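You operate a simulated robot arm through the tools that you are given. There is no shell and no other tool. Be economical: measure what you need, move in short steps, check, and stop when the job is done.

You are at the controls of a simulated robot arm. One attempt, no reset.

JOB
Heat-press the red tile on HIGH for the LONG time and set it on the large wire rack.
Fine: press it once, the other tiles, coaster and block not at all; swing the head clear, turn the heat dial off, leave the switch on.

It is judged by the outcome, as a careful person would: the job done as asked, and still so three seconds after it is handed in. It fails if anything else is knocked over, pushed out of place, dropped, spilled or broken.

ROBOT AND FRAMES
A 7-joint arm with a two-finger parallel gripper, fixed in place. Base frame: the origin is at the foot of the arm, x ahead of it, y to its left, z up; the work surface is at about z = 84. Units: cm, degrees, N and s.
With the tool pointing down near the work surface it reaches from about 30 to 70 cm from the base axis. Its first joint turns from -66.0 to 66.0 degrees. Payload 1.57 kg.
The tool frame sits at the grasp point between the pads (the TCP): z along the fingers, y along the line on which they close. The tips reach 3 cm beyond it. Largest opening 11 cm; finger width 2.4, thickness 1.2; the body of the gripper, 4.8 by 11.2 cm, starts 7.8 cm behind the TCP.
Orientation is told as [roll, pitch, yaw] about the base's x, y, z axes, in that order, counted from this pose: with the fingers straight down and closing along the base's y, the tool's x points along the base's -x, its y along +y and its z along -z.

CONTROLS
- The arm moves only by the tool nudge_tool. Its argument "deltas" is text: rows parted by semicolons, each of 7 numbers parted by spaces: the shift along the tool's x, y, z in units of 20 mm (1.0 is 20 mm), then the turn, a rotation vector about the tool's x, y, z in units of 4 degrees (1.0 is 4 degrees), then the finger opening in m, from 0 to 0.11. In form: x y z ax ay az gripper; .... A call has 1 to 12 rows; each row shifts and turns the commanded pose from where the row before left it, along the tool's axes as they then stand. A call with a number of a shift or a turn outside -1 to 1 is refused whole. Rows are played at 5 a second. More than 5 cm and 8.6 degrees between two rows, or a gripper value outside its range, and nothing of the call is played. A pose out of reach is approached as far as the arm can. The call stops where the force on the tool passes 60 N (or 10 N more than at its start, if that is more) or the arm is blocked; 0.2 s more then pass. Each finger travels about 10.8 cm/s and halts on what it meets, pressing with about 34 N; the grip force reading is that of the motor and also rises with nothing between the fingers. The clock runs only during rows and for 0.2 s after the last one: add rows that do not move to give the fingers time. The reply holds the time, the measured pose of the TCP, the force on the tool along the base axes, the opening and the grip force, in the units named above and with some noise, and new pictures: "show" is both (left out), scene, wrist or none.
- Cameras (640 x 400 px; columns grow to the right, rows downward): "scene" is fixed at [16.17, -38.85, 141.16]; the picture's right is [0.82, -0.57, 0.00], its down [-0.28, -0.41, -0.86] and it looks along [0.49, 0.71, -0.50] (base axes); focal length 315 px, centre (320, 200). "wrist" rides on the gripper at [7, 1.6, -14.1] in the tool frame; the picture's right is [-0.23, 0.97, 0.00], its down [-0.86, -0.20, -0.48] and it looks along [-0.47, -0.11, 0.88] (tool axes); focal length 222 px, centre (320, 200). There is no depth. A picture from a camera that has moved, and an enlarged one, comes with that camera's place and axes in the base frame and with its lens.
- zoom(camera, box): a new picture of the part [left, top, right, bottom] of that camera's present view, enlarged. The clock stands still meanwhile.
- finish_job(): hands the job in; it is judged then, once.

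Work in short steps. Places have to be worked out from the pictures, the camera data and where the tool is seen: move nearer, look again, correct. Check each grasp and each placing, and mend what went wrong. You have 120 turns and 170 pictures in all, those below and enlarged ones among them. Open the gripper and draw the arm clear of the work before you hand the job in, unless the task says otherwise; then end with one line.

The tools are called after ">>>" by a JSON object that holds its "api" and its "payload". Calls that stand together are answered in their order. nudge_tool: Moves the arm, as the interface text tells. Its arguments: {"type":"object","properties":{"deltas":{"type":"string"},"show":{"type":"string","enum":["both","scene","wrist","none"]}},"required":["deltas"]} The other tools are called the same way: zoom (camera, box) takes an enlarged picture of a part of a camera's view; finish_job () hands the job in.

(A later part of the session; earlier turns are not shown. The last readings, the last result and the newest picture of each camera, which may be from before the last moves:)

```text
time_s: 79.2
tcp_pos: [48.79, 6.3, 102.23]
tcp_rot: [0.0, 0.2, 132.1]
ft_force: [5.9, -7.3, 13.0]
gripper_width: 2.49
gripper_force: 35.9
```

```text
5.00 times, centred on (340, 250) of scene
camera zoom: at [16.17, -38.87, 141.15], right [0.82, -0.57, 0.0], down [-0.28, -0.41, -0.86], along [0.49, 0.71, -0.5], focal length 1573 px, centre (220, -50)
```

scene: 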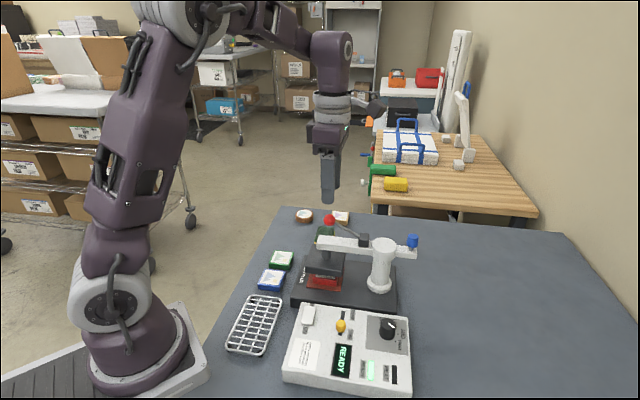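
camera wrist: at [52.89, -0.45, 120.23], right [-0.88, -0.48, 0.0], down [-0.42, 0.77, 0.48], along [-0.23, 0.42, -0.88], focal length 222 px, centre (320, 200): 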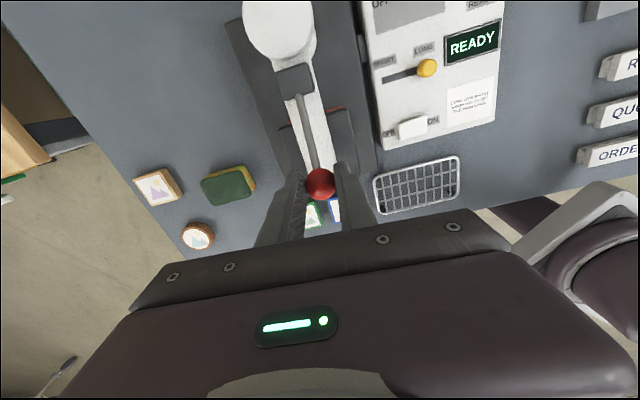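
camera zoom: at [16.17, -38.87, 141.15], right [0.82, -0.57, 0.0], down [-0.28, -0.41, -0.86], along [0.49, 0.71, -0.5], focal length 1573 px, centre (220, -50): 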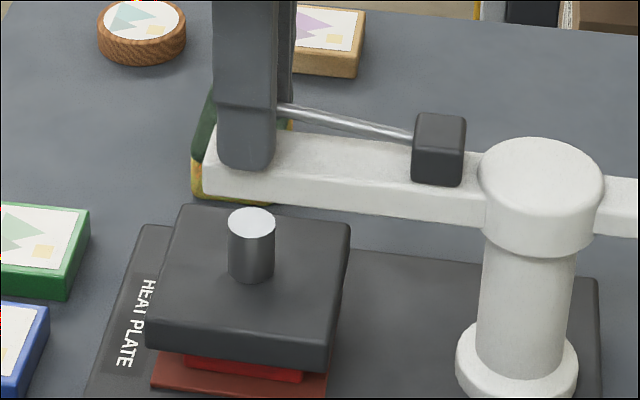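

Continue down; platen nearly on the tile.

>>> {"api": "nudge_tool", "payload": {"deltas": "0.01 0 0.12 0 0 0 0.015;0.01 0 0.12 0 0 0 0.015;0 0 0 0 0 0 0.015", "show": "none"}}

>>> {"api": "zoom", "payload": {"camera": "scene", "box": [270, 200, 430, 400]}}

```text
time_s: 80.0
tcp_pos: [48.89, 6.46, 101.79]
tcp_rot: [0.0, 0.1, 131.8]
ft_force: [-3.4, -5.9, 41.3]
gripper_width: 2.48
gripper_force: 36.5
```

```text
2.00 times, centred on (350, 300) of scene
camera zoom: at [16.1, -38.88, 141.16], right [0.82, -0.57, 0.0], down [-0.28, -0.41, -0.86], along [0.49, 0.71, -0.5], focal length 629 px, centre (260, 0)
```

zoom: 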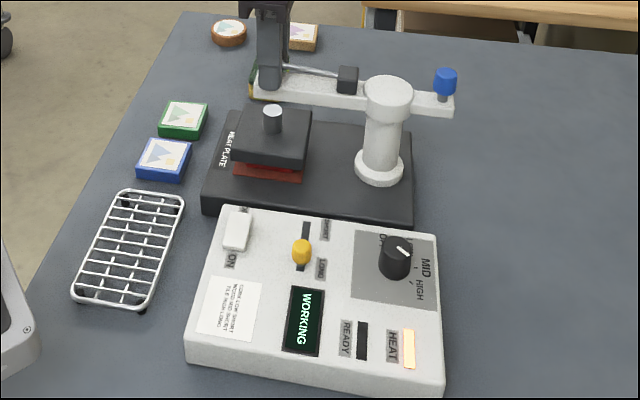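

Display: WORKING. Hold still and watch for the end.

>>> {"api": "nudge_tool", "payload": {"deltas": "0 0 0 0 0 0 0.015;0 0 0 0 0 0 0.015;0 0 0 0 0 0 0.015;0 0 0 0 0 0 0.015;0 0 0 0 0 0 0.015;0 0 0 0 0 0 0.015;0 0 0 0 0 0 0.015", "show": "none"}}

>>> {"api": "zoom", "payload": {"camera": "scene", "box": [270, 200, 430, 400]}}

```text
time_s: 81.6
tcp_pos: [48.86, 6.52, 101.91]
tcp_rot: [0.0, 0.1, 132.0]
ft_force: [-4.2, -2.8, 57.2]
gripper_width: 2.45
gripper_force: 37.1
```

```text
2.00 times, centred on (350, 300) of scene
camera zoom: at [16.07, -38.87, 141.17], right [0.82, -0.57, 0.0], down [-0.28, -0.41, -0.86], along [0.49, 0.71, -0.5], focal length 629 px, centre (260, 0)
```

zoom: 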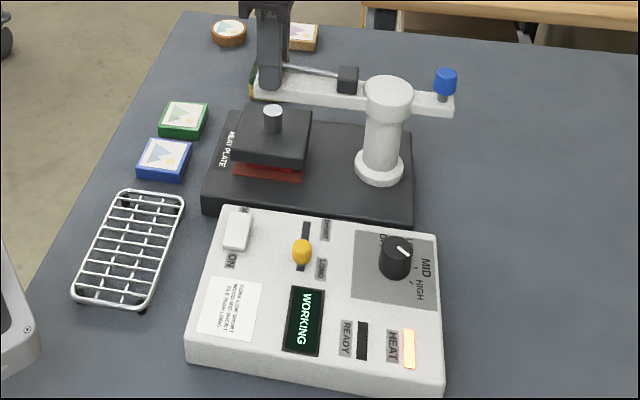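

Force rose to 57 N; ease by 0.6 mm and keep holding.

>>> {"api": "nudge_tool", "payload": {"deltas": "0 0 -0.03 0 0 0 0.015;0 0 0 0 0 0 0.015;0 0 0 0 0 0 0.015;0 0 0 0 0 0 0.015;0 0 0 0 0 0 0.015;0 0 0 0 0 0 0.015", "show": "none"}}

>>> {"api": "zoom", "payload": {"camera": "scene", "box": [270, 200, 430, 400]}}

```text
time_s: 83.0
tcp_pos: [48.83, 6.5, 101.75]
tcp_rot: [-0.1, 0.0, 132.1]
ft_force: [-3.8, 2.4, 44.9]
gripper_width: 2.43
gripper_force: 36.1
```

```text
2.00 times, centred on (350, 300) of scene
camera zoom: at [16.09, -38.85, 141.17], right [0.82, -0.57, 0.0], down [-0.28, -0.41, -0.86], along [0.49, 0.71, -0.5], focal length 629 px, centre (260, 0)
```

zoom: 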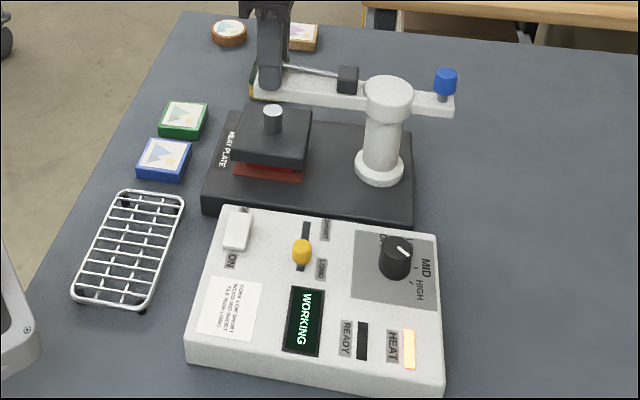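

Steady. Keep holding.

>>> {"api": "nudge_tool", "payload": {"deltas": "0 0 0 0 0 0 0.015;0 0 0 0 0 0 0.015;0 0 0 0 0 0 0.015;0 0 0 0 0 0 0.015;0 0 0 0 0 0 0.015;0 0 0 0 0 0 0.015;0 0 0 0 0 0 0.015", "show": "none"}}

>>> {"api": "zoom", "payload": {"camera": "scene", "box": [270, 200, 430, 400]}}

```text
time_s: 84.6
tcp_pos: [48.79, 6.42, 101.79]
tcp_rot: [-0.1, 0.0, 132.1]
ft_force: [-3.2, 5.2, 43.6]
gripper_width: 2.45
gripper_force: 36.3
```

```text
2.00 times, centred on (350, 300) of scene
camera zoom: at [16.09, -38.84, 141.17], right [0.82, -0.57, 0.0], down [-0.28, -0.41, -0.86], along [0.49, 0.71, -0.5], focal length 629 px, centre (260, 0)
```

zoom: 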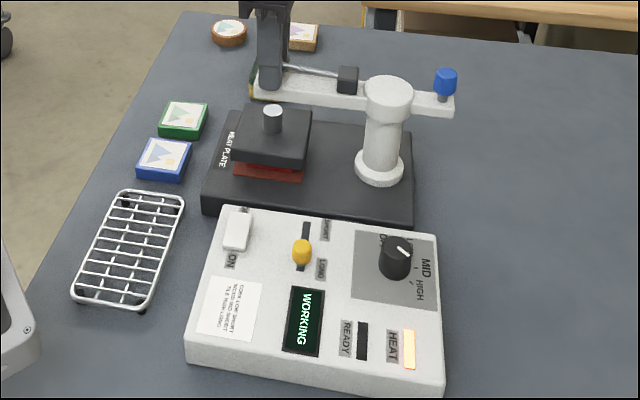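

Still WORKING; hold on.

>>> {"api": "nudge_tool", "payload": {"deltas": "0 0 0 0 0 0 0.015;0 0 0 0 0 0 0.015;0 0 0 0 0 0 0.015;0 0 0 0 0 0 0.015;0 0 0 0 0 0 0.015;0 0 0 0 0 0 0.015;0 0 0 0 0 0 0.015", "show": "none"}}

>>> {"api": "zoom", "payload": {"camera": "scene", "box": [270, 200, 430, 400]}}

```text
time_s: 86.2
tcp_pos: [48.91, 6.48, 101.77]
tcp_rot: [-0.1, 0.0, 132.2]
ft_force: [-5.2, 6.4, 43.0]
gripper_width: 2.46
gripper_force: 36.9
```

```text
2.00 times, centred on (350, 300) of scene
camera zoom: at [16.09, -38.84, 141.17], right [0.82, -0.57, 0.0], down [-0.28, -0.41, -0.86], along [0.49, 0.71, -0.5], focal length 629 px, centre (260, 0)
```

zoom: 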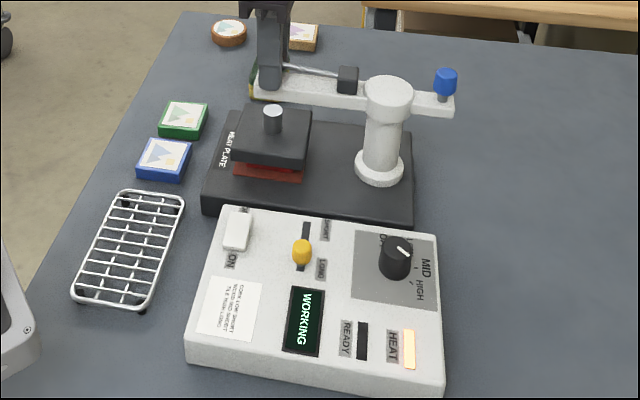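

Continue holding.

>>> {"api": "nudge_tool", "payload": {"deltas": "0 0 0 0 0 0 0.015;0 0 0 0 0 0 0.015;0 0 0 0 0 0 0.015;0 0 0 0 0 0 0.015;0 0 0 0 0 0 0.015;0 0 0 0 0 0 0.015;0 0 0 0 0 0 0.015;0 0 0 0 0 0 0.015", "show": "none"}}

>>> {"api": "zoom", "payload": {"camera": "scene", "box": [270, 200, 430, 400]}}

```text
time_s: 88.0
tcp_pos: [48.88, 6.42, 101.88]
tcp_rot: [-0.1, 0.0, 132.2]
ft_force: [-5.8, 7.3, 43.8]
gripper_width: 2.47
gripper_force: 36.3
```

```text
2.00 times, centred on (350, 300) of scene
camera zoom: at [16.09, -38.84, 141.17], right [0.82, -0.57, 0.0], down [-0.28, -0.41, -0.86], along [0.49, 0.71, -0.5], focal length 629 px, centre (260, 0)
```

zoom: 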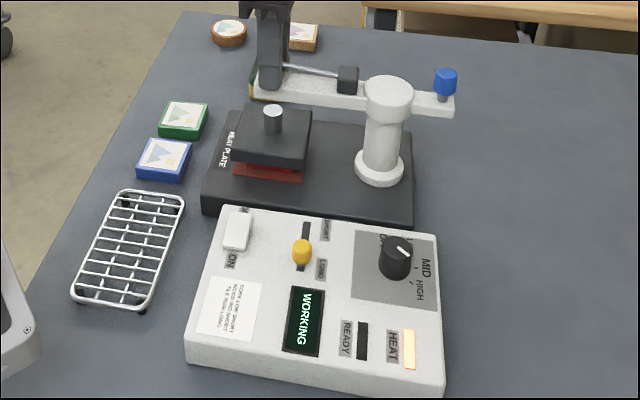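

Still WORKING after ~8 s; keep holding.

>>> {"api": "nudge_tool", "payload": {"deltas": "0 0 0 0 0 0 0.015;0 0 0 0 0 0 0.015;0 0 0 0 0 0 0.015;0 0 0 0 0 0 0.015;0 0 0 0 0 0 0.015;0 0 0 0 0 0 0.015;0 0 0 0 0 0 0.015;0 0 0 0 0 0 0.015", "show": "none"}}

>>> {"api": "zoom", "payload": {"camera": "scene", "box": [270, 200, 430, 400]}}

```text
time_s: 89.8
tcp_pos: [49.03, 6.45, 101.75]
tcp_rot: [-0.1, 0.0, 132.1]
ft_force: [-4.7, 7.4, 42.4]
gripper_width: 2.48
gripper_force: 36.3
```

```text
2.00 times, centred on (350, 300) of scene
camera zoom: at [16.09, -38.84, 141.17], right [0.82, -0.57, 0.0], down [-0.28, -0.41, -0.86], along [0.49, 0.71, -0.5], focal length 629 px, centre (260, 0)
```

zoom: 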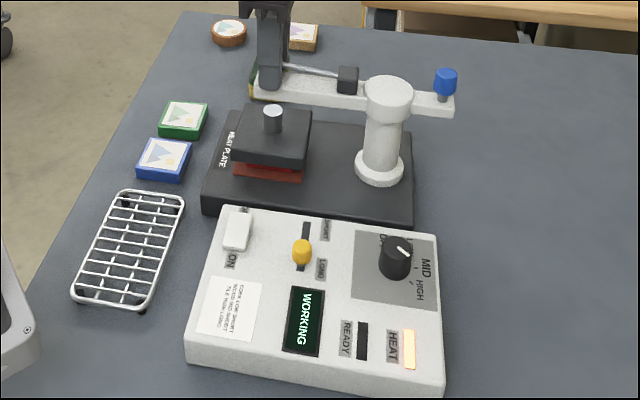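

Hold again.

>>> {"api": "nudge_tool", "payload": {"deltas": "0 0 0 0 0 0 0.015;0 0 0 0 0 0 0.015;0 0 0 0 0 0 0.015;0 0 0 0 0 0 0.015;0 0 0 0 0 0 0.015;0 0 0 0 0 0 0.015;0 0 0 0 0 0 0.015;0 0 0 0 0 0 0.015", "show": "none"}}

>>> {"api": "zoom", "payload": {"camera": "scene", "box": [270, 200, 430, 400]}}

```text
time_s: 91.6
tcp_pos: [48.78, 6.39, 101.75]
tcp_rot: [-0.1, 0.0, 132.1]
ft_force: [-5.8, 6.9, 42.9]
gripper_width: 2.45
gripper_force: 36.3
```

```text
2.00 times, centred on (350, 300) of scene
camera zoom: at [16.09, -38.84, 141.17], right [0.82, -0.57, 0.0], down [-0.28, -0.41, -0.86], along [0.49, 0.71, -0.5], focal length 629 px, centre (260, 0)
```

zoom: 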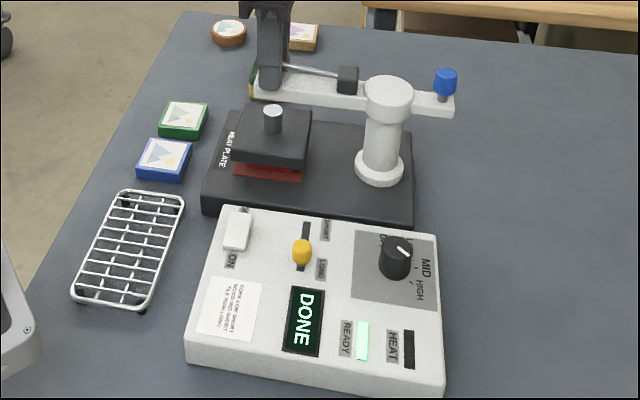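

DONE. Raise the lever back along its arc.

>>> {"api": "nudge_tool", "payload": {"deltas": "0 0 -0.25 0 0 0 0.015;0 0 -0.25 0 0 0 0.015;0.0 0 -0.25 0 0 0 0.015;0.02 0 -0.25 0 0 0 0.015;0.03 0 -0.25 0 0 0 0.015;0.05 0 -0.25 0 0 0 0.015;0.08 0 -0.25 0 0 0 0.015;0.1 0 -0.2 0 0 0 0.015;0.1 0 -0.15 0 0 0 0.015;0 0 0 0 0 0 0.015", "show": "none"}}

>>> {"api": "zoom", "payload": {"camera": "scene", "box": [270, 180, 430, 380]}}

```text
time_s: 93.8
tcp_pos: [49.36, 6.0, 105.97]
tcp_rot: [0.1, -0.1, 132.1]
ft_force: [-8.9, 7.4, -21.1]
gripper_width: 2.46
gripper_force: 36.4
```

```text
2.00 times, centred on (350, 280) of scene
camera zoom: at [16.18, -38.82, 141.17], right [0.82, -0.57, 0.0], down [-0.28, -0.41, -0.86], along [0.49, 0.71, -0.5], focal length 629 px, centre (260, 40)
```

zoom: 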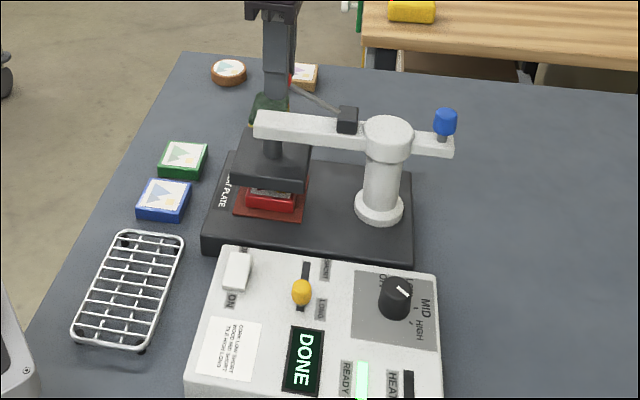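

Lever is up again. Release it, rise, and go back to the blue handle at ≈[61.6,-6.4].

>>> {"api": "nudge_tool", "payload": {"deltas": "0 0 0.03 0 0 0 0.03;0 0 0 0 0 0 0.045;0 0 0 0 0 0 0.05;0 0 -1 0 0 0 0.05;0 0 -1 0 0 0 0.05;0 0 -1 0 0 0 0.05", "show": "none"}}

>>> {"api": "nudge_tool", "payload": {"deltas": "0.965 -0.043 0 0 0 0 0.05;0.965 -0.043 0 0 0 0 0.05;0.965 -0.043 0 0 0 0 0.05;0.965 -0.043 0 0 0 0 0.05;0.965 -0.043 0 0 0 0 0.05;0.965 -0.043 0 0 0 0 0.05;0.965 -0.043 0 0 0 0 0.05;0.965 -0.043 0 0 0 0 0.05;0.965 -0.043 0 0 0 0 0.05"}}

>>> {"api": "zoom", "payload": {"camera": "wrist", "box": [240, 100, 400, 220]}}

```text
time_s: 95.2
tcp_pos: [49.48, 5.96, 111.84]
tcp_rot: [0.0, 0.1, 132.0]
ft_force: [-0.6, -0.2, -0.1]
gripper_width: 4.99
gripper_force: 0.0
```

```text
time_s: 97.2
tcp_pos: [61.75, -6.45, 111.86]
tcp_rot: [0.0, 0.1, 132.0]
ft_force: [0.6, -0.5, 0.7]
gripper_width: 5.02
gripper_force: 0.0
camera wrist: at [65.1, -12.67, 125.95], right [-0.88, -0.48, 0.0], down [-0.42, 0.77, 0.48], along [-0.23, 0.42, -0.88], focal length 222 px, centre (320, 200)
```

scene: 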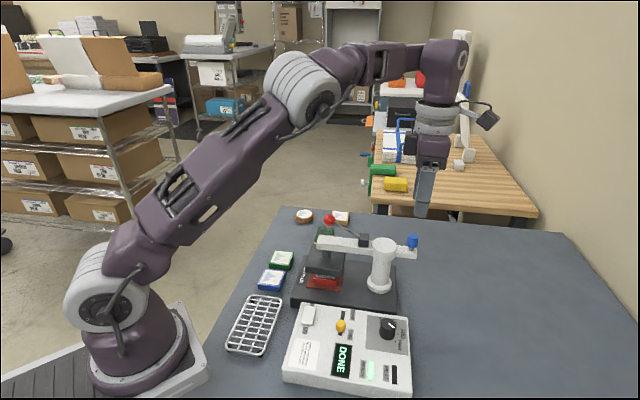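
wrist: 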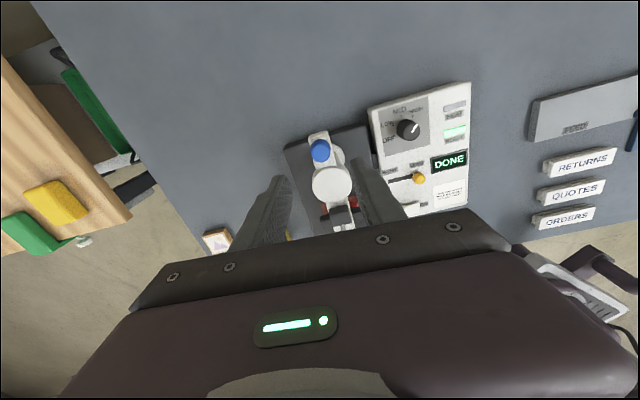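

```text
3.33 times, centred on (320, 160) of wrist
camera zoom: at [65.1, -12.67, 125.95], right [-0.88, -0.48, 0.0], down [-0.42, 0.77, 0.48], along [-0.23, 0.42, -0.88], focal length 740 px, centre (320, 333)
```

zoom: 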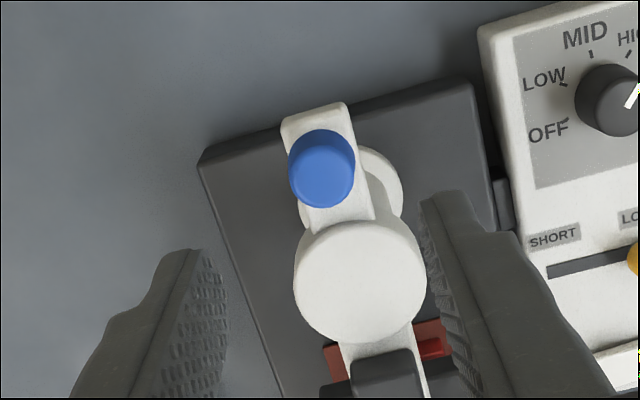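

Handle is at ≈[61.55,-6.2]. Descend and grip.

>>> {"api": "nudge_tool", "payload": {"deltas": "-0.1 0 0.9 0 0 0 0.05;0 0 0.9 0 0 0 0.05;0 0 0.95 0 0 0 0.05;0 0 0.95 0 0 0 0.05;0 0 0.95 0 0 0 0.05;0 0 0 0 0 0 0.04;0 0 0 0 0 0 0.03;0 0 0 0 0 0 0.02;0 0 0 0 0 0 0.01;0 0 0 0 0 0 0.01", "show": "wrist"}}

```text
time_s: 99.4
tcp_pos: [61.57, -6.22, 102.59]
tcp_rot: [0.1, 0.0, 131.9]
ft_force: [-10.6, -6.6, -4.2]
gripper_width: 2.34
gripper_force: 35.7
camera wrist: at [64.95, -12.49, 116.58], right [-0.88, -0.48, 0.0], down [-0.42, 0.77, 0.48], along [-0.23, 0.42, -0.88], focal length 222 px, centre (320, 200)
```

wrist: 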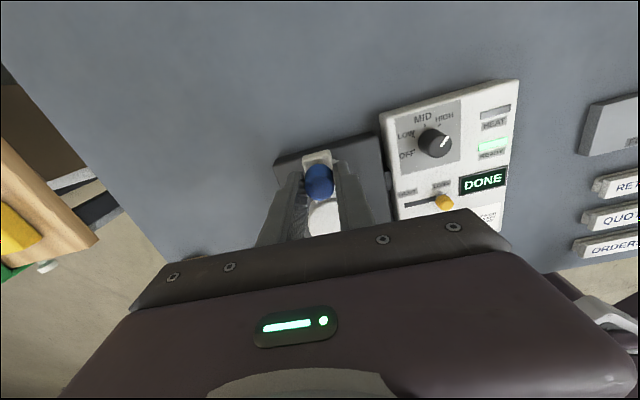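

Gripped. Swing the head back clockwise, 36° first.

>>> {"api": "nudge_tool", "payload": {"deltas": "0.005 0.2 0 0 0 1 0.01;0.005 0.2 0 0 0 1 0.01;0.005 0.2 0 0 0 1 0.01;0.005 0.2 0 0 0 1 0.01;0.005 0.2 0 0 0 1 0.01;0.005 0.2 0 0 0 1 0.01;0.005 0.2 0 0 0 1 0.01;0.005 0.2 0 0 0 1 0.01;0.005 0.2 0 0 0 1 0.01", "show": "scene"}}

```text
time_s: 101.4
tcp_pos: [58.31, -7.85, 102.56]
tcp_rot: [-0.1, 0.0, 96.1]
ft_force: [1.0, 10.1, 6.4]
gripper_width: 2.35
gripper_force: 35.4
```

scene: 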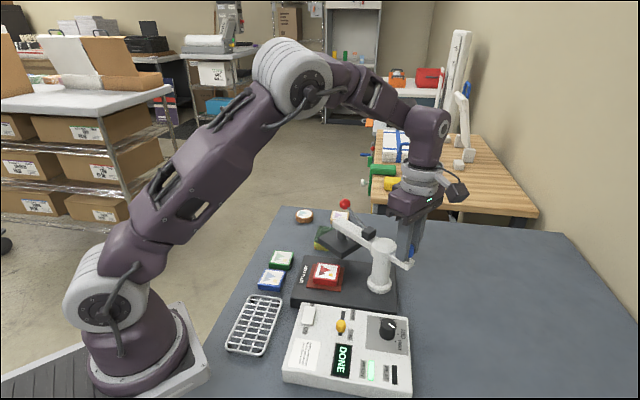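

Good. Continue about 38° to its original parked position.

>>> {"api": "nudge_tool", "payload": {"deltas": "0.0 0.19 0 0 0 1 0.01;0.0 0.19 0 0 0 1 0.01;0.0 0.19 0 0 0 1 0.01;0.0 0.19 0 0 0 1 0.01;0.0 0.19 0 0 0 1 0.01;0.0 0.19 0 0 0 1 0.01;0.0 0.19 0 0 0 1 0.01;0.0 0.19 0 0 0 1 0.01;0 0.19 0 0 0 1 0.01"}}

>>> {"api": "zoom", "payload": {"camera": "scene", "box": [250, 180, 430, 310]}}

```text
time_s: 103.4
tcp_pos: [55.06, -7.37, 102.64]
tcp_rot: [0.0, 0.0, 59.9]
ft_force: [4.1, 9.2, -9.9]
gripper_width: 2.37
gripper_force: 36.0
camera wrist: at [50.24, -12.57, 116.61], right [-0.73, 0.68, 0.0], down [0.6, 0.64, 0.48], along [0.33, 0.35, -0.88], focal length 222 px, centre (320, 200)
```

scene: 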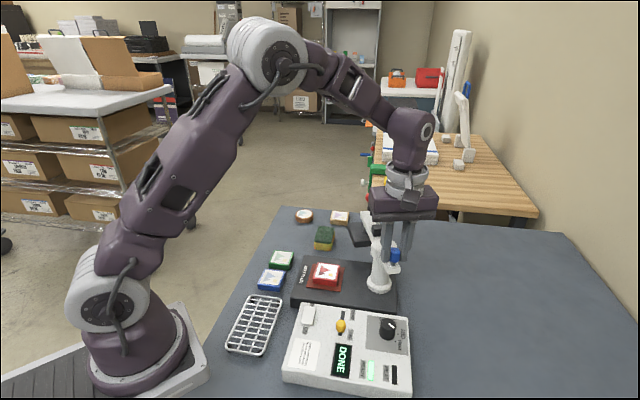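
wrist: 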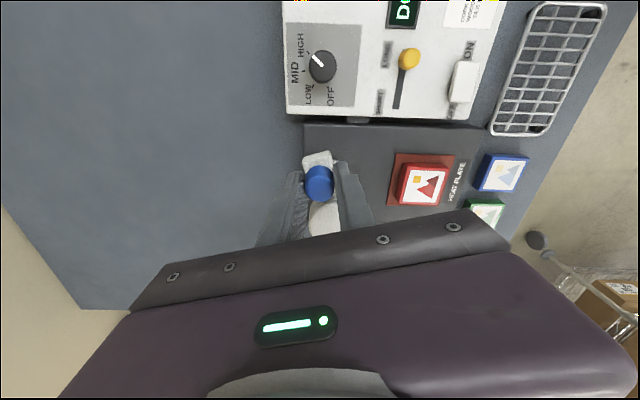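

```text
3.08 times, centred on (340, 245) of scene
camera zoom: at [16.2, -38.83, 141.16], right [0.82, -0.57, 0.0], down [-0.29, -0.41, -0.86], along [0.49, 0.71, -0.5], focal length 968 px, centre (258, 62)
```

zoom: 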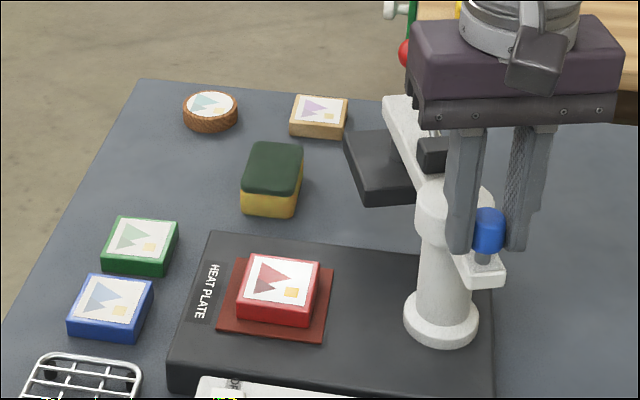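

The print is vivid and the head is clear. A last small swing to its park position, then release and rise.

>>> {"api": "nudge_tool", "payload": {"deltas": "0 0.14 0 0 0 1 0.01;0 0 0 0 0 0 0.01;0 0 0 0 0 0 0.03;0 0 0 0 0 0 0.045;0 0 0 0 0 0 0.05;0 0 -1 0 0 0 0.05;0 0 -1 0 0 0 0.05;0 0 -1 0 0 0 0.05"}}

```text
time_s: 105.2
tcp_pos: [54.74, -7.26, 108.52]
tcp_rot: [0.0, 0.0, 56.0]
ft_force: [0.4, 0.5, -0.1]
gripper_width: 5.0
gripper_force: 0.0
camera wrist: at [49.48, -12.02, 122.55], right [-0.68, 0.73, 0.0], down [0.64, 0.6, 0.48], along [0.35, 0.33, -0.88], focal length 222 px, centre (320, 200)
```

scene: 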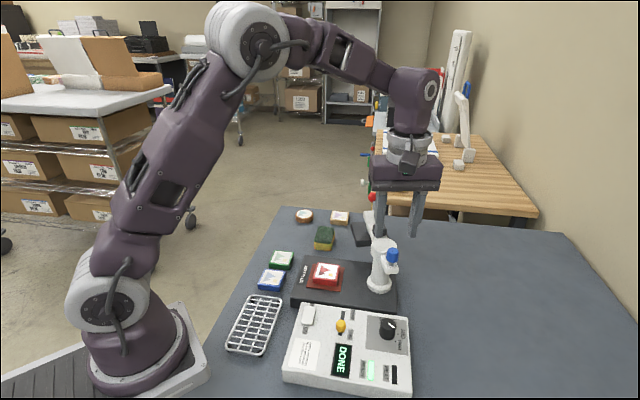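
wrist: 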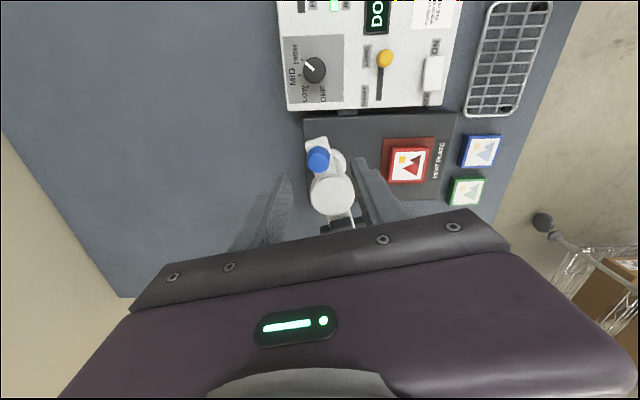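

Now fetch the tile at [48.43,5.94]: move above it and turn to yaw 44.

>>> {"api": "nudge_tool", "payload": {"deltas": "-0.527 0.898 0 0 0 0 0.07;-0.527 0.898 0 0 0 0 0.07;-0.527 0.898 0 0 0 0 0.07;-0.527 0.898 0 0 0 0 0.07;-0.527 0.898 0 0 0 0 0.07;-0.527 0.898 0 0 0 0 0.07;-0.527 0.898 0 0 0 0 0.07;0 0 0 0 0 1 0.07;0 0 0 0 0 1 0.07;0 0 0 0 0 1 0.07;0 0 1 0 0 0 0.07;0 0 1 0 0 0 0.07"}}

>>> {"api": "zoom", "payload": {"camera": "wrist", "box": [220, 60, 420, 220]}}

```text
time_s: 107.8
tcp_pos: [48.5, 5.85, 104.57]
tcp_rot: [0.0, 0.0, 44.0]
ft_force: [-0.5, 0.1, -0.4]
gripper_width: 6.99
gripper_force: 0.1
camera wrist: at [42.28, 2.3, 118.55], right [-0.51, 0.86, 0.0], down [0.75, 0.45, 0.48], along [0.41, 0.25, -0.88], focal length 222 px, centre (320, 200)
```

scene: 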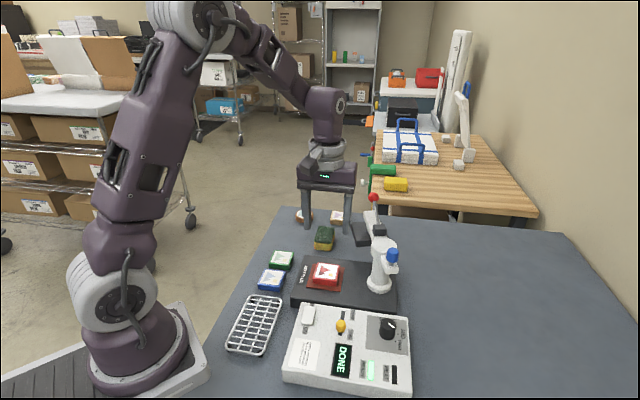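
wrist: 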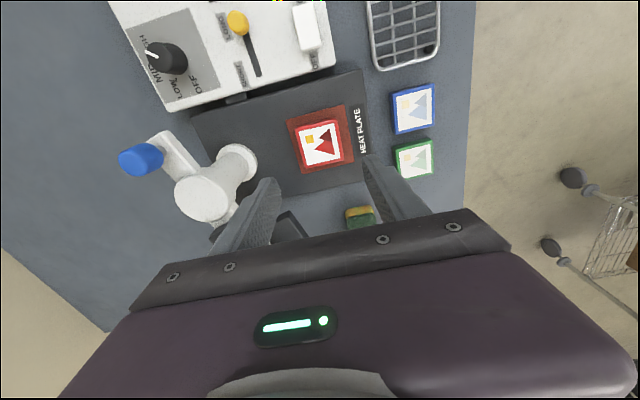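

```text
2.50 times, centred on (320, 140) of wrist
camera zoom: at [42.28, 2.3, 118.55], right [-0.51, 0.86, 0.0], down [0.75, 0.45, 0.48], along [0.41, 0.25, -0.88], focal length 555 px, centre (320, 350)
```

zoom: 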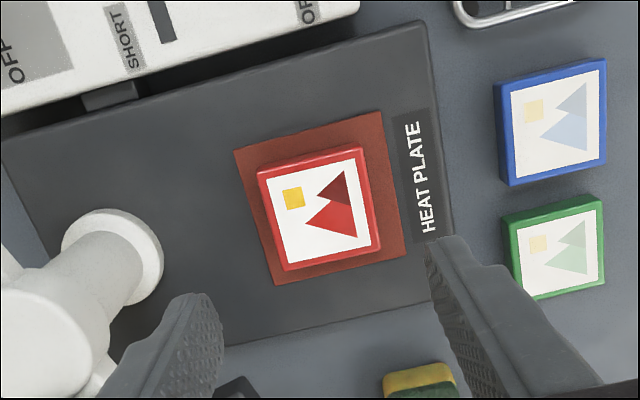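

Tile unmoved. Descend to z≈91.4, grip and lift.

>>> {"api": "nudge_tool", "payload": {"deltas": "0 0 1 0 0 0 0.07;0 0 1 0 0 0 0.07;0 0 1 0 0 0 0.07;0 0 1 0 0 0 0.07;0 0 1 0 0 0 0.07;0 0 0.9 0 0 0 0.07;0 0 0.7 0 0 0 0.07;0 0 0 0 0 0 0.06;0 0 0 0 0 0 0.045;0 0 0 0 0 0 0.035;0 0 0 0 0 0 0.035", "show": "none"}}

>>> {"api": "nudge_tool", "payload": {"deltas": "0 0 -0.5 0 0 0 0.035;0 0 -1 0 0 0 0.035;0 0 -1 0 0 0 0.035;0 0 -1 0 0 0 0.035;0 0 -1 0 0 0 0.035"}}

```text
time_s: 110.2
tcp_pos: [48.39, 5.94, 91.44]
tcp_rot: [0.1, 0.0, 44.0]
ft_force: [0.7, 0.0, 1.0]
gripper_width: 5.53
gripper_force: 34.1
```

```text
time_s: 111.4
tcp_pos: [48.62, 6.11, 100.55]
tcp_rot: [0.0, -0.1, 44.1]
ft_force: [0.5, 0.7, -1.4]
gripper_width: 5.53
gripper_force: 34.3
camera wrist: at [42.46, 2.35, 114.58], right [-0.51, 0.86, 0.0], down [0.75, 0.45, 0.48], along [0.41, 0.25, -0.88], focal length 222 px, centre (320, 200)
```

scene: 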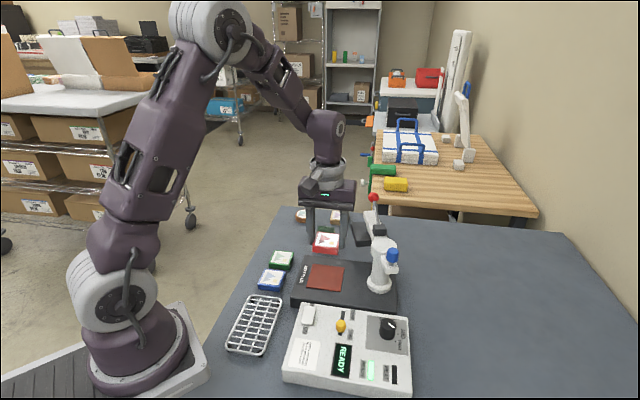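
wrist: 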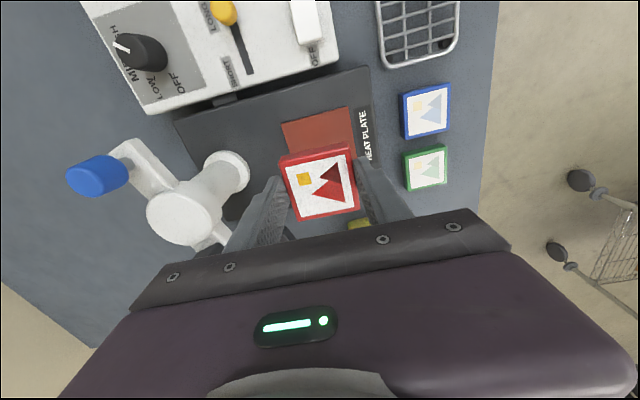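

Tile held. Rack centre ≈[30.5,5.3], long axis at 45°; I'll place on its far half (~[32.5,7.3]). Carry at z≈100.

>>> {"api": "nudge_tool", "payload": {"deltas": "0.78 0.86 0 0 0 0 0.035;0.78 0.86 0 0 0 0 0.035;0.78 0.86 0 0 0 0 0.035;0.78 0.86 0 0 0 0 0.035;0.78 0.86 0 0 0 0 0.035;0.78 0.86 0 0 0 0 0.035;0.78 0.86 0 0 0 0 0.035"}}

>>> {"api": "zoom", "payload": {"camera": "wrist", "box": [200, 40, 440, 240]}}

>>> {"api": "zoom", "payload": {"camera": "scene", "box": [210, 230, 330, 370]}}

```text
time_s: 113.0
tcp_pos: [32.42, 7.02, 100.29]
tcp_rot: [0.0, 0.0, 44.1]
ft_force: [0.1, 0.2, -0.9]
gripper_width: 5.52
gripper_force: 34.3
camera wrist: at [26.14, 3.34, 114.38], right [-0.51, 0.86, 0.0], down [0.75, 0.45, 0.48], along [0.41, 0.25, -0.88], focal length 222 px, centre (320, 200)
```

scene: 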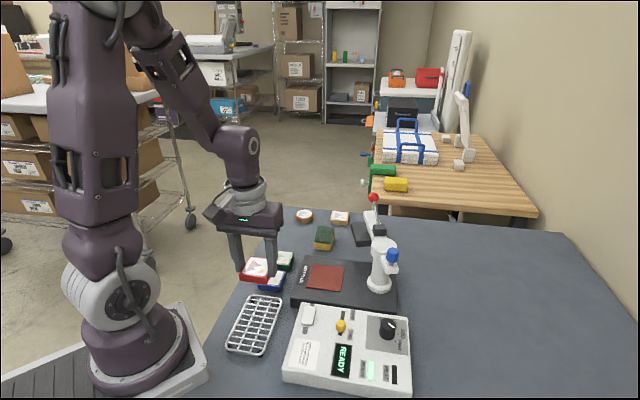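
wrist: 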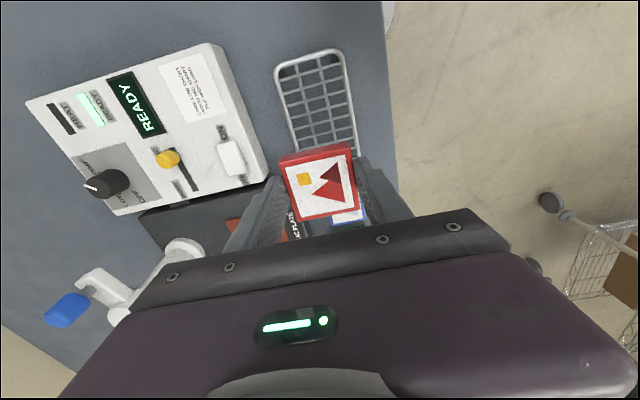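

```text
2.00 times, centred on (320, 140) of wrist
camera zoom: at [26.14, 3.34, 114.38], right [-0.51, 0.86, 0.0], down [0.75, 0.45, 0.48], along [0.41, 0.25, -0.88], focal length 444 px, centre (320, 320)
```

zoom: 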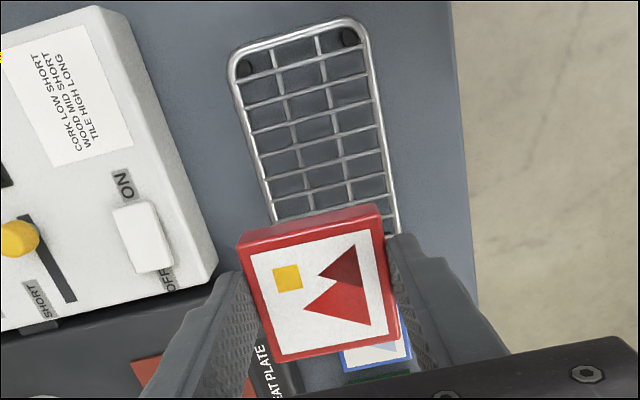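

```text
2.86 times, centred on (270, 300) of scene
camera zoom: at [16.17, -38.85, 141.16], right [0.82, -0.57, 0.0], down [-0.28, -0.41, -0.86], along [0.49, 0.71, -0.5], focal length 899 px, centre (463, -86)
```

zoom: 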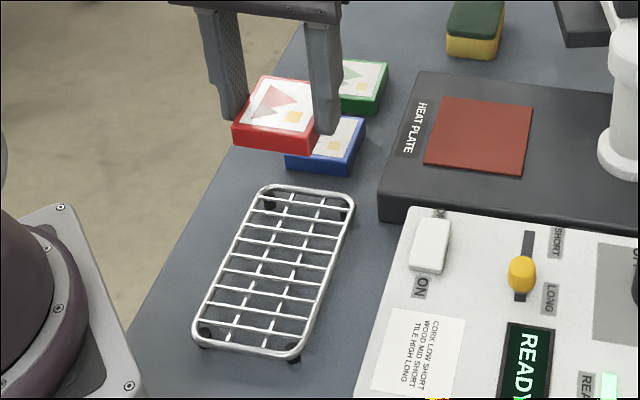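

Average of both views puts the rack axis ~0.45 cm further to tool +y. Shift a bit and descend to z≈92.5, then look.

>>> {"api": "nudge_tool", "payload": {"deltas": "0.25 0.22 0 0 0 0 0.035;0 0 1 0 0 0 0.035;0 0 1 0 0 0 0.035;0 0 1 0 0 0 0.035;0 0 0.9 0 0 0 0.035"}}

>>> {"api": "zoom", "payload": {"camera": "scene", "box": [210, 230, 330, 370]}}

>>> {"api": "zoom", "payload": {"camera": "wrist", "box": [200, 40, 440, 240]}}

```text
time_s: 114.2
tcp_pos: [31.55, 7.08, 92.5]
tcp_rot: [-0.1, -0.1, 44.1]
ft_force: [0.2, -0.9, -1.5]
gripper_width: 5.52
gripper_force: 34.0
camera wrist: at [25.45, 3.35, 106.52], right [-0.51, 0.86, 0.0], down [0.75, 0.45, 0.48], along [0.41, 0.25, -0.88], focal length 222 px, centre (320, 200)
```

scene: 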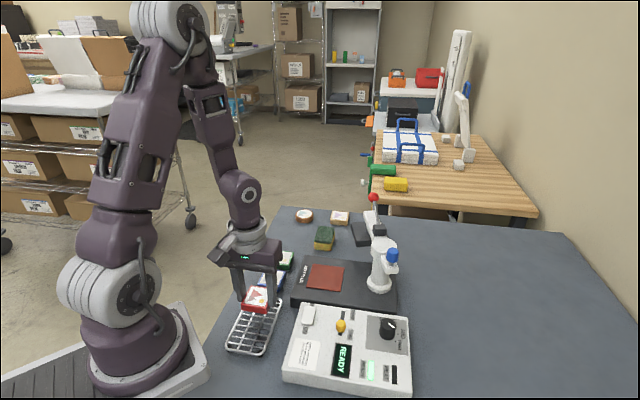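
wrist: 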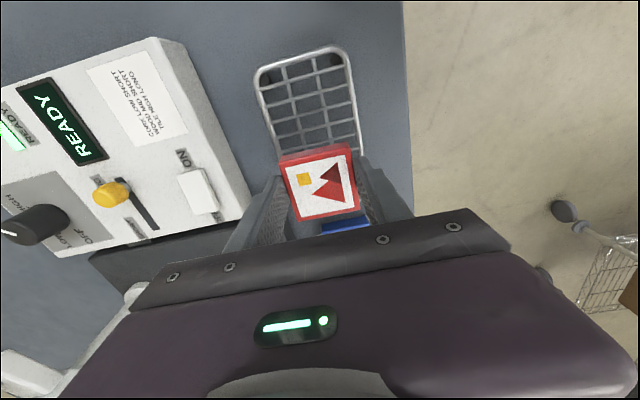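

```text
2.86 times, centred on (270, 300) of scene
camera zoom: at [16.17, -38.85, 141.16], right [0.82, -0.57, 0.0], down [-0.28, -0.41, -0.86], along [0.49, 0.71, -0.5], focal length 899 px, centre (463, -86)
```

zoom: 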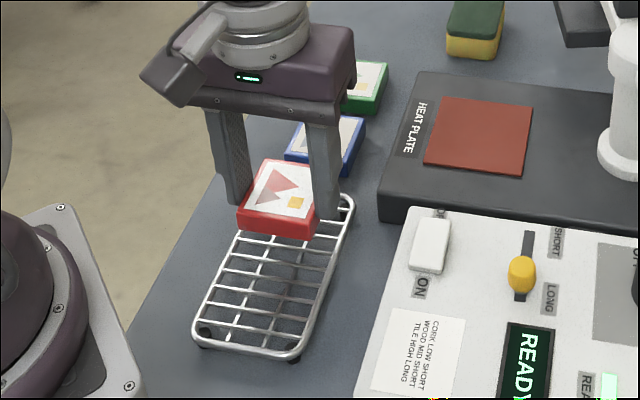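

```text
2.00 times, centred on (320, 140) of wrist
camera zoom: at [25.45, 3.35, 106.52], right [-0.51, 0.86, 0.0], down [0.75, 0.45, 0.48], along [0.41, 0.25, -0.88], focal length 444 px, centre (320, 320)
```

zoom: 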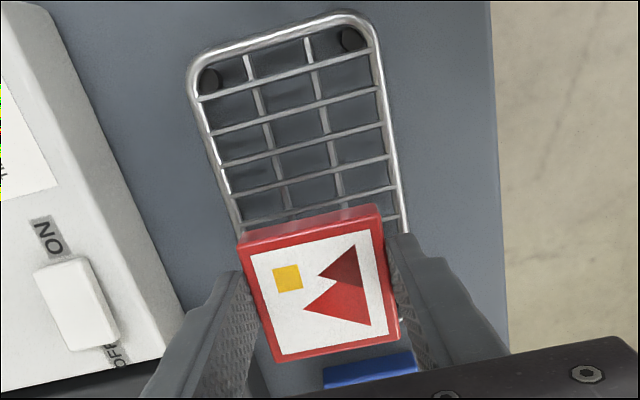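

Centred within the rails by both views. Lower slowly toward contact.

>>> {"api": "nudge_tool", "payload": {"deltas": "0 0 0.4 0 0 0 0.035;0 0 0.4 0 0 0 0.035;0 0 0.2 0 0 0 0.035;0 0 0 0 0 0 0.035", "show": "none"}}

>>> {"api": "zoom", "payload": {"camera": "scene", "box": [210, 230, 330, 370]}}

```text
time_s: 115.2
tcp_pos: [31.63, 6.99, 90.62]
tcp_rot: [-0.1, 0.1, 44.0]
ft_force: [-0.1, -0.5, -1.4]
gripper_width: 5.52
gripper_force: 33.9
```

```text
2.86 times, centred on (270, 300) of scene
camera zoom: at [16.17, -38.85, 141.16], right [0.82, -0.57, 0.0], down [-0.28, -0.41, -0.86], along [0.49, 0.71, -0.5], focal length 899 px, centre (463, -86)
```

zoom: 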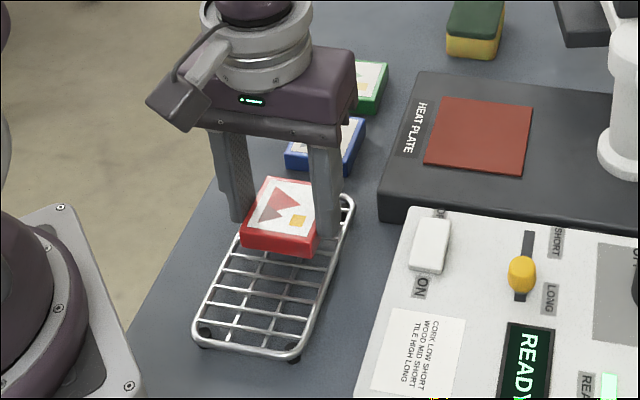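

Not yet touching. Finer steps down.

>>> {"api": "nudge_tool", "payload": {"deltas": "0 0 0.15 0 0 0 0.035;0 0 0.15 0 0 0 0.035;0 0 0.1 0 0 0 0.035;0 0 0 0 0 0 0.035", "show": "none"}}

>>> {"api": "zoom", "payload": {"camera": "scene", "box": [210, 230, 330, 370]}}

```text
time_s: 116.2
tcp_pos: [31.62, 7.03, 89.76]
tcp_rot: [0.0, 0.0, 44.1]
ft_force: [-0.3, 0.9, -1.5]
gripper_width: 5.51
gripper_force: 33.6
```

```text
2.86 times, centred on (270, 300) of scene
camera zoom: at [16.17, -38.85, 141.16], right [0.82, -0.57, 0.0], down [-0.28, -0.41, -0.86], along [0.49, 0.71, -0.5], focal length 899 px, centre (463, -86)
```

zoom: 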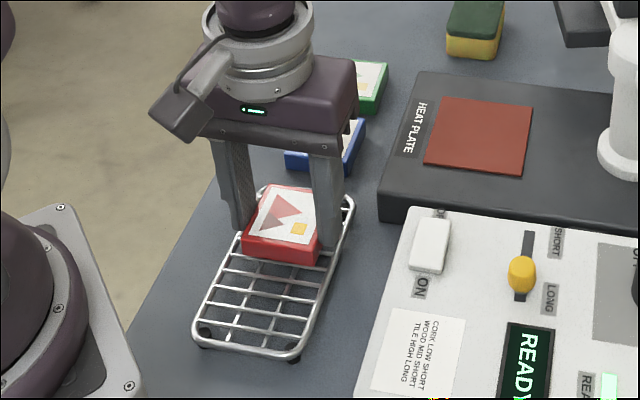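

Still free. Continue.

>>> {"api": "nudge_tool", "payload": {"deltas": "0 0 0.1 0 0 0 0.035;0 0 0.1 0 0 0 0.035;0 0 0.1 0 0 0 0.035;0 0 0 0 0 0 0.035", "show": "none"}}

```text
time_s: 117.2
tcp_pos: [31.61, 6.97, 89.23]
tcp_rot: [0.0, 0.1, 44.0]
ft_force: [-1.0, -1.2, 5.4]
gripper_width: 5.52
gripper_force: 33.9
```

Light contact (7 N change). Look closely before releasing.

>>> {"api": "zoom", "payload": {"camera": "scene", "box": [230, 265, 300, 330]}}

>>> {"api": "zoom", "payload": {"camera": "wrist", "box": [220, 40, 420, 230]}}

```text
6.15 times, centred on (265, 298) of scene
camera zoom: at [16.17, -38.85, 141.16], right [0.82, -0.57, 0.0], down [-0.28, -0.41, -0.86], along [0.49, 0.71, -0.5], focal length 1936 px, centre (658, -400)
```

zoom: 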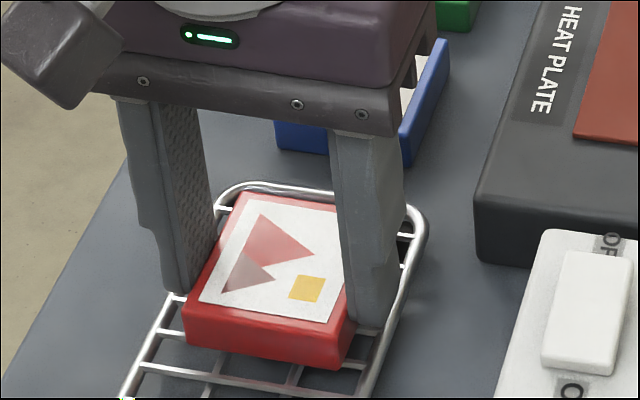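

```text
2.11 times, centred on (320, 135) of wrist
camera zoom: at [25.43, 3.31, 103.29], right [-0.51, 0.86, 0.0], down [0.75, 0.45, 0.48], along [0.41, 0.25, -0.88], focal length 468 px, centre (320, 337)
```

zoom: 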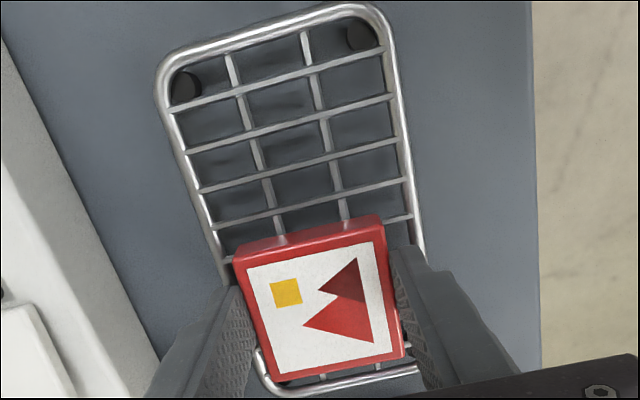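

Tile lies within the rails. Release with a small opening (to not push the rails) and lift slowly.

>>> {"api": "nudge_tool", "payload": {"deltas": "0 0 0 0 0 0 0.055;0 0 0 0 0 0 0.058;0 0 0 0 0 0 0.06;0 0 -0.2 0 0 0 0.06;0 0 -0.3 0 0 0 0.06;0 0 -1 0 0 0 0.06;0 0 -1 0 0 0 0.06;0 0 -1 0 0 0 0.06"}}

>>> {"api": "zoom", "payload": {"camera": "scene", "box": [210, 250, 310, 370]}}

```text
time_s: 119.0
tcp_pos: [31.51, 6.85, 96.24]
tcp_rot: [0.0, 0.0, 43.9]
ft_force: [-0.1, -0.3, 0.4]
gripper_width: 5.99
gripper_force: 0.1
camera wrist: at [25.38, 3.32, 110.24], right [-0.51, 0.86, 0.0], down [0.75, 0.45, 0.48], along [0.41, 0.25, -0.88], focal length 222 px, centre (320, 200)
```

scene: 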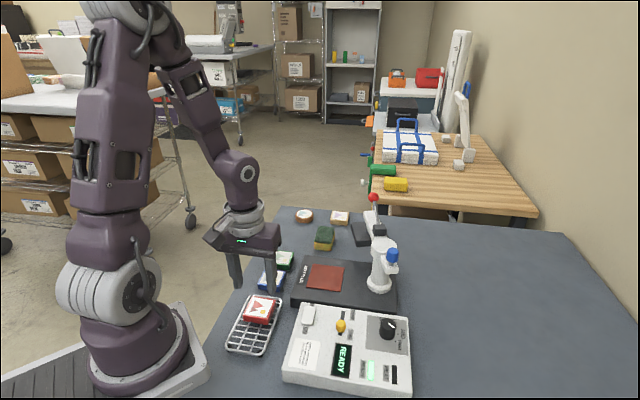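
wrist: 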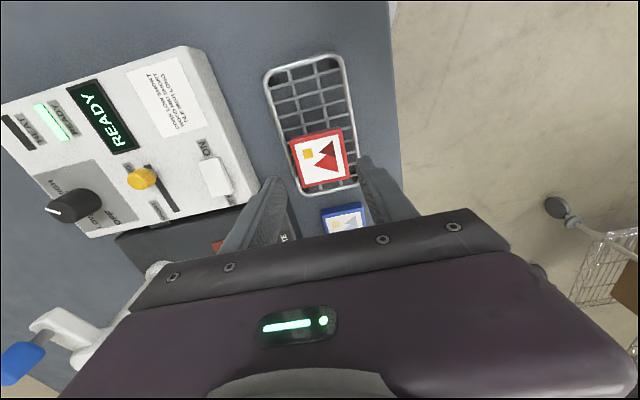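

```text
3.33 times, centred on (260, 310) of scene
camera zoom: at [16.17, -38.85, 141.16], right [0.82, -0.57, 0.0], down [-0.28, -0.41, -0.86], along [0.49, 0.71, -0.5], focal length 1048 px, centre (520, -167)
```

zoom: 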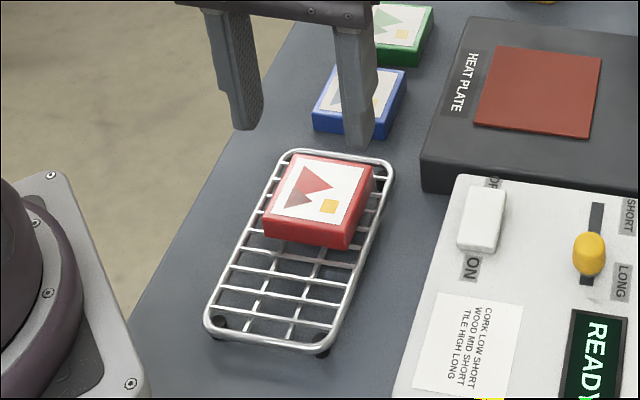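

The tile sits flat on the rack. Now turn the dial off: rise, travel above the dial, turn to yaw −44.

>>> {"api": "nudge_tool", "payload": {"deltas": "0 0 -1 0 0 0 0.06;0 0 -1 0 0 0 0.06;0 0 -1 0 0 0 0.06;0 0 -1 0 0 0 0.06;0 0 -1 0 0 0 0.06;0.043 -0.96 0 0 0 0 0.06;0.043 -0.96 0 0 0 0 0.06;0.043 -0.96 0 0 0 0 0.06;0.043 -0.96 0 0 0 0 0.06;0.043 -0.96 0 0 0 0 0.06;0.043 -0.96 0 0 0 0 0.06;0.043 -0.96 0 0 0 0 0.06", "show": "none"}}

>>> {"api": "nudge_tool", "payload": {"deltas": "0.043 -0.96 0 0 0 0 0.06;0.043 -0.96 0 0 0 0 0.06;0.043 -0.96 0 0 0 0 0.06;0.043 -0.96 0 0 0 0 0.06;0.043 -0.96 0 0 0 0 0.06;0.043 -0.96 0 0 0 0 0.06;0.043 -0.96 0 0 0 0 0.06;0 0 0 0 0 1 0.06;0 0 0 0 0 1 0.06;0 0 0 0 0 1 0.06;0 0 0 0 0 1 0.06;0 0 0 0 0 1 0.06", "show": "none"}}

>>> {"api": "nudge_tool", "payload": {"deltas": "0 0 0 0 0 1 0.06;0 0 0 0 0 1 0.06;0 0 0 0 0 1 0.06;0 0 0 0 0 1 0.06;0 0 0 0 0 1 0.06;0 0 0 0 0 1 0.06;0 0 0 0 0 1 0.06;0 0 0 0 0 1 0.06;0 0 0 0 0 1 0.06;0 0 0 0 0 1 0.06;0 0 0 0 0 1 0.06;0 0 0 0 0 1 0.06", "show": "none"}}

>>> {"api": "nudge_tool", "payload": {"deltas": "0 0 0 0 0 1 0.06;0 0 0 0 0 1 0.06;0 0 0 0 0 1 0.06;0 0 0 0 0 1 0.06;0 0 0 0 0 1 0.06"}}

>>> {"api": "zoom", "payload": {"camera": "wrist", "box": [220, 60, 420, 220]}}

```text
time_s: 121.6
tcp_pos: [40.47, -3.14, 106.13]
tcp_rot: [-0.1, 0.0, 44.0]
ft_force: [0.5, 0.7, -0.2]
gripper_width: 6.01
gripper_force: 0.0
```

```text
time_s: 124.2
tcp_pos: [49.43, -13.38, 106.15]
tcp_rot: [-0.1, -0.1, 23.9]
ft_force: [-0.4, -1.2, -0.2]
gripper_width: 5.99
gripper_force: 0.1
```

```text
time_s: 126.8
tcp_pos: [49.38, -13.23, 106.15]
tcp_rot: [0.0, 0.1, -24.0]
ft_force: [-1.0, 0.2, 0.3]
gripper_width: 6.0
gripper_force: 0.1
```

```text
time_s: 128.0
tcp_pos: [49.27, -13.19, 106.2]
tcp_rot: [0.1, 0.0, -44.0]
ft_force: [0.5, -0.4, 0.6]
gripper_width: 5.98
gripper_force: 0.1
camera wrist: at [45.46, -7.22, 120.21], right [0.84, 0.54, 0.0], down [0.48, -0.74, 0.48], along [0.26, -0.4, -0.88], focal length 222 px, centre (320, 200)
```

scene: 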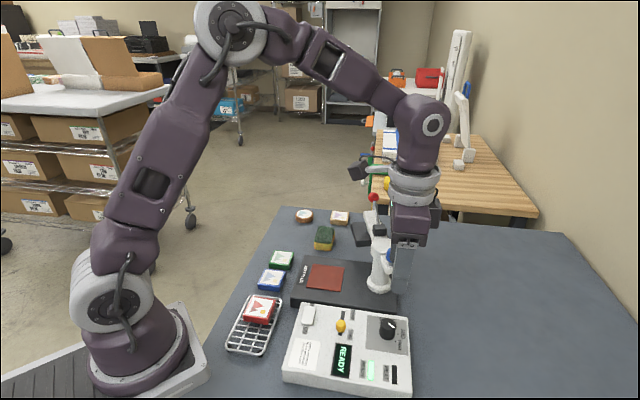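
wrist: 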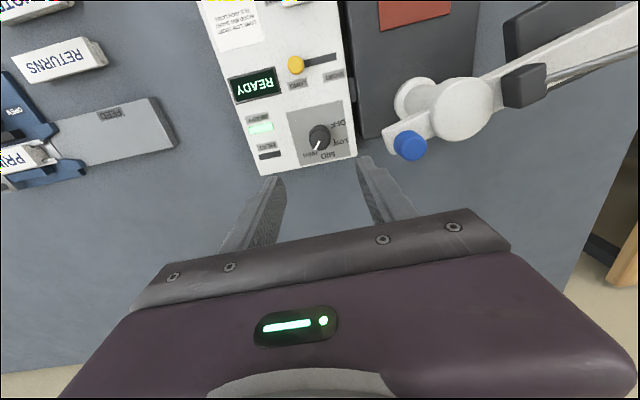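

```text
2.50 times, centred on (320, 140) of wrist
camera zoom: at [45.46, -7.22, 120.21], right [0.84, 0.54, 0.0], down [0.48, -0.74, 0.48], along [0.26, -0.4, -0.88], focal length 555 px, centre (320, 350)
```

zoom: 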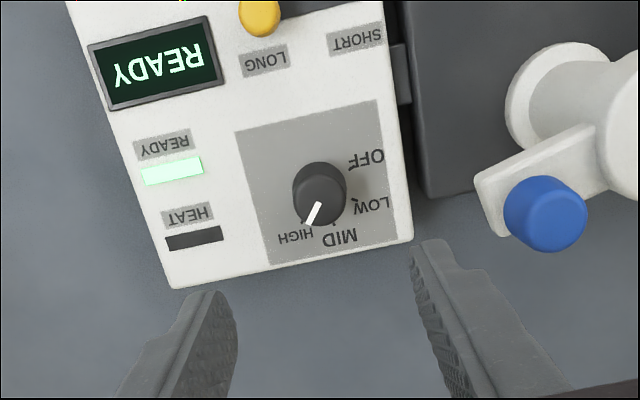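

Dial at the expected spot. Descend as before and grip.

>>> {"api": "nudge_tool", "payload": {"deltas": "0 0 1 0 0 0 0.06;0 0 1 0 0 0 0.06;0 0 1 0 0 0 0.06;0 0 1 0 0 0 0.06;0 0 1 0 0 0 0.06;0 0 1 0 0 0 0.06;0 0 1 0 0 0 0.06;0 0 0.37 0 0 0 0.06;0 0 0 0 0 0 0.045;0 0 0 0 0 0 0.03;0 0 0 0 0 0 0.02;0 0 0 0 0 0 0.02", "show": "wrist"}}

```text
time_s: 130.6
tcp_pos: [49.35, -13.31, 91.41]
tcp_rot: [0.0, -0.1, -43.8]
ft_force: [1.4, 1.9, -6.5]
gripper_width: 3.03
gripper_force: 39.3
camera wrist: at [45.48, -7.26, 105.45], right [0.84, 0.54, 0.0], down [0.48, -0.74, 0.48], along [0.26, -0.4, -0.88], focal length 222 px, centre (320, 200)
```

wrist: 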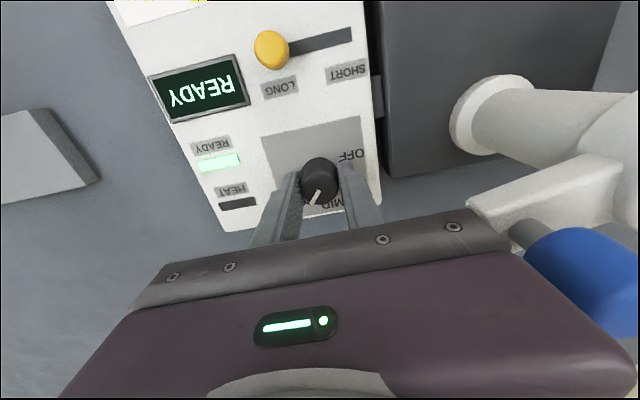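

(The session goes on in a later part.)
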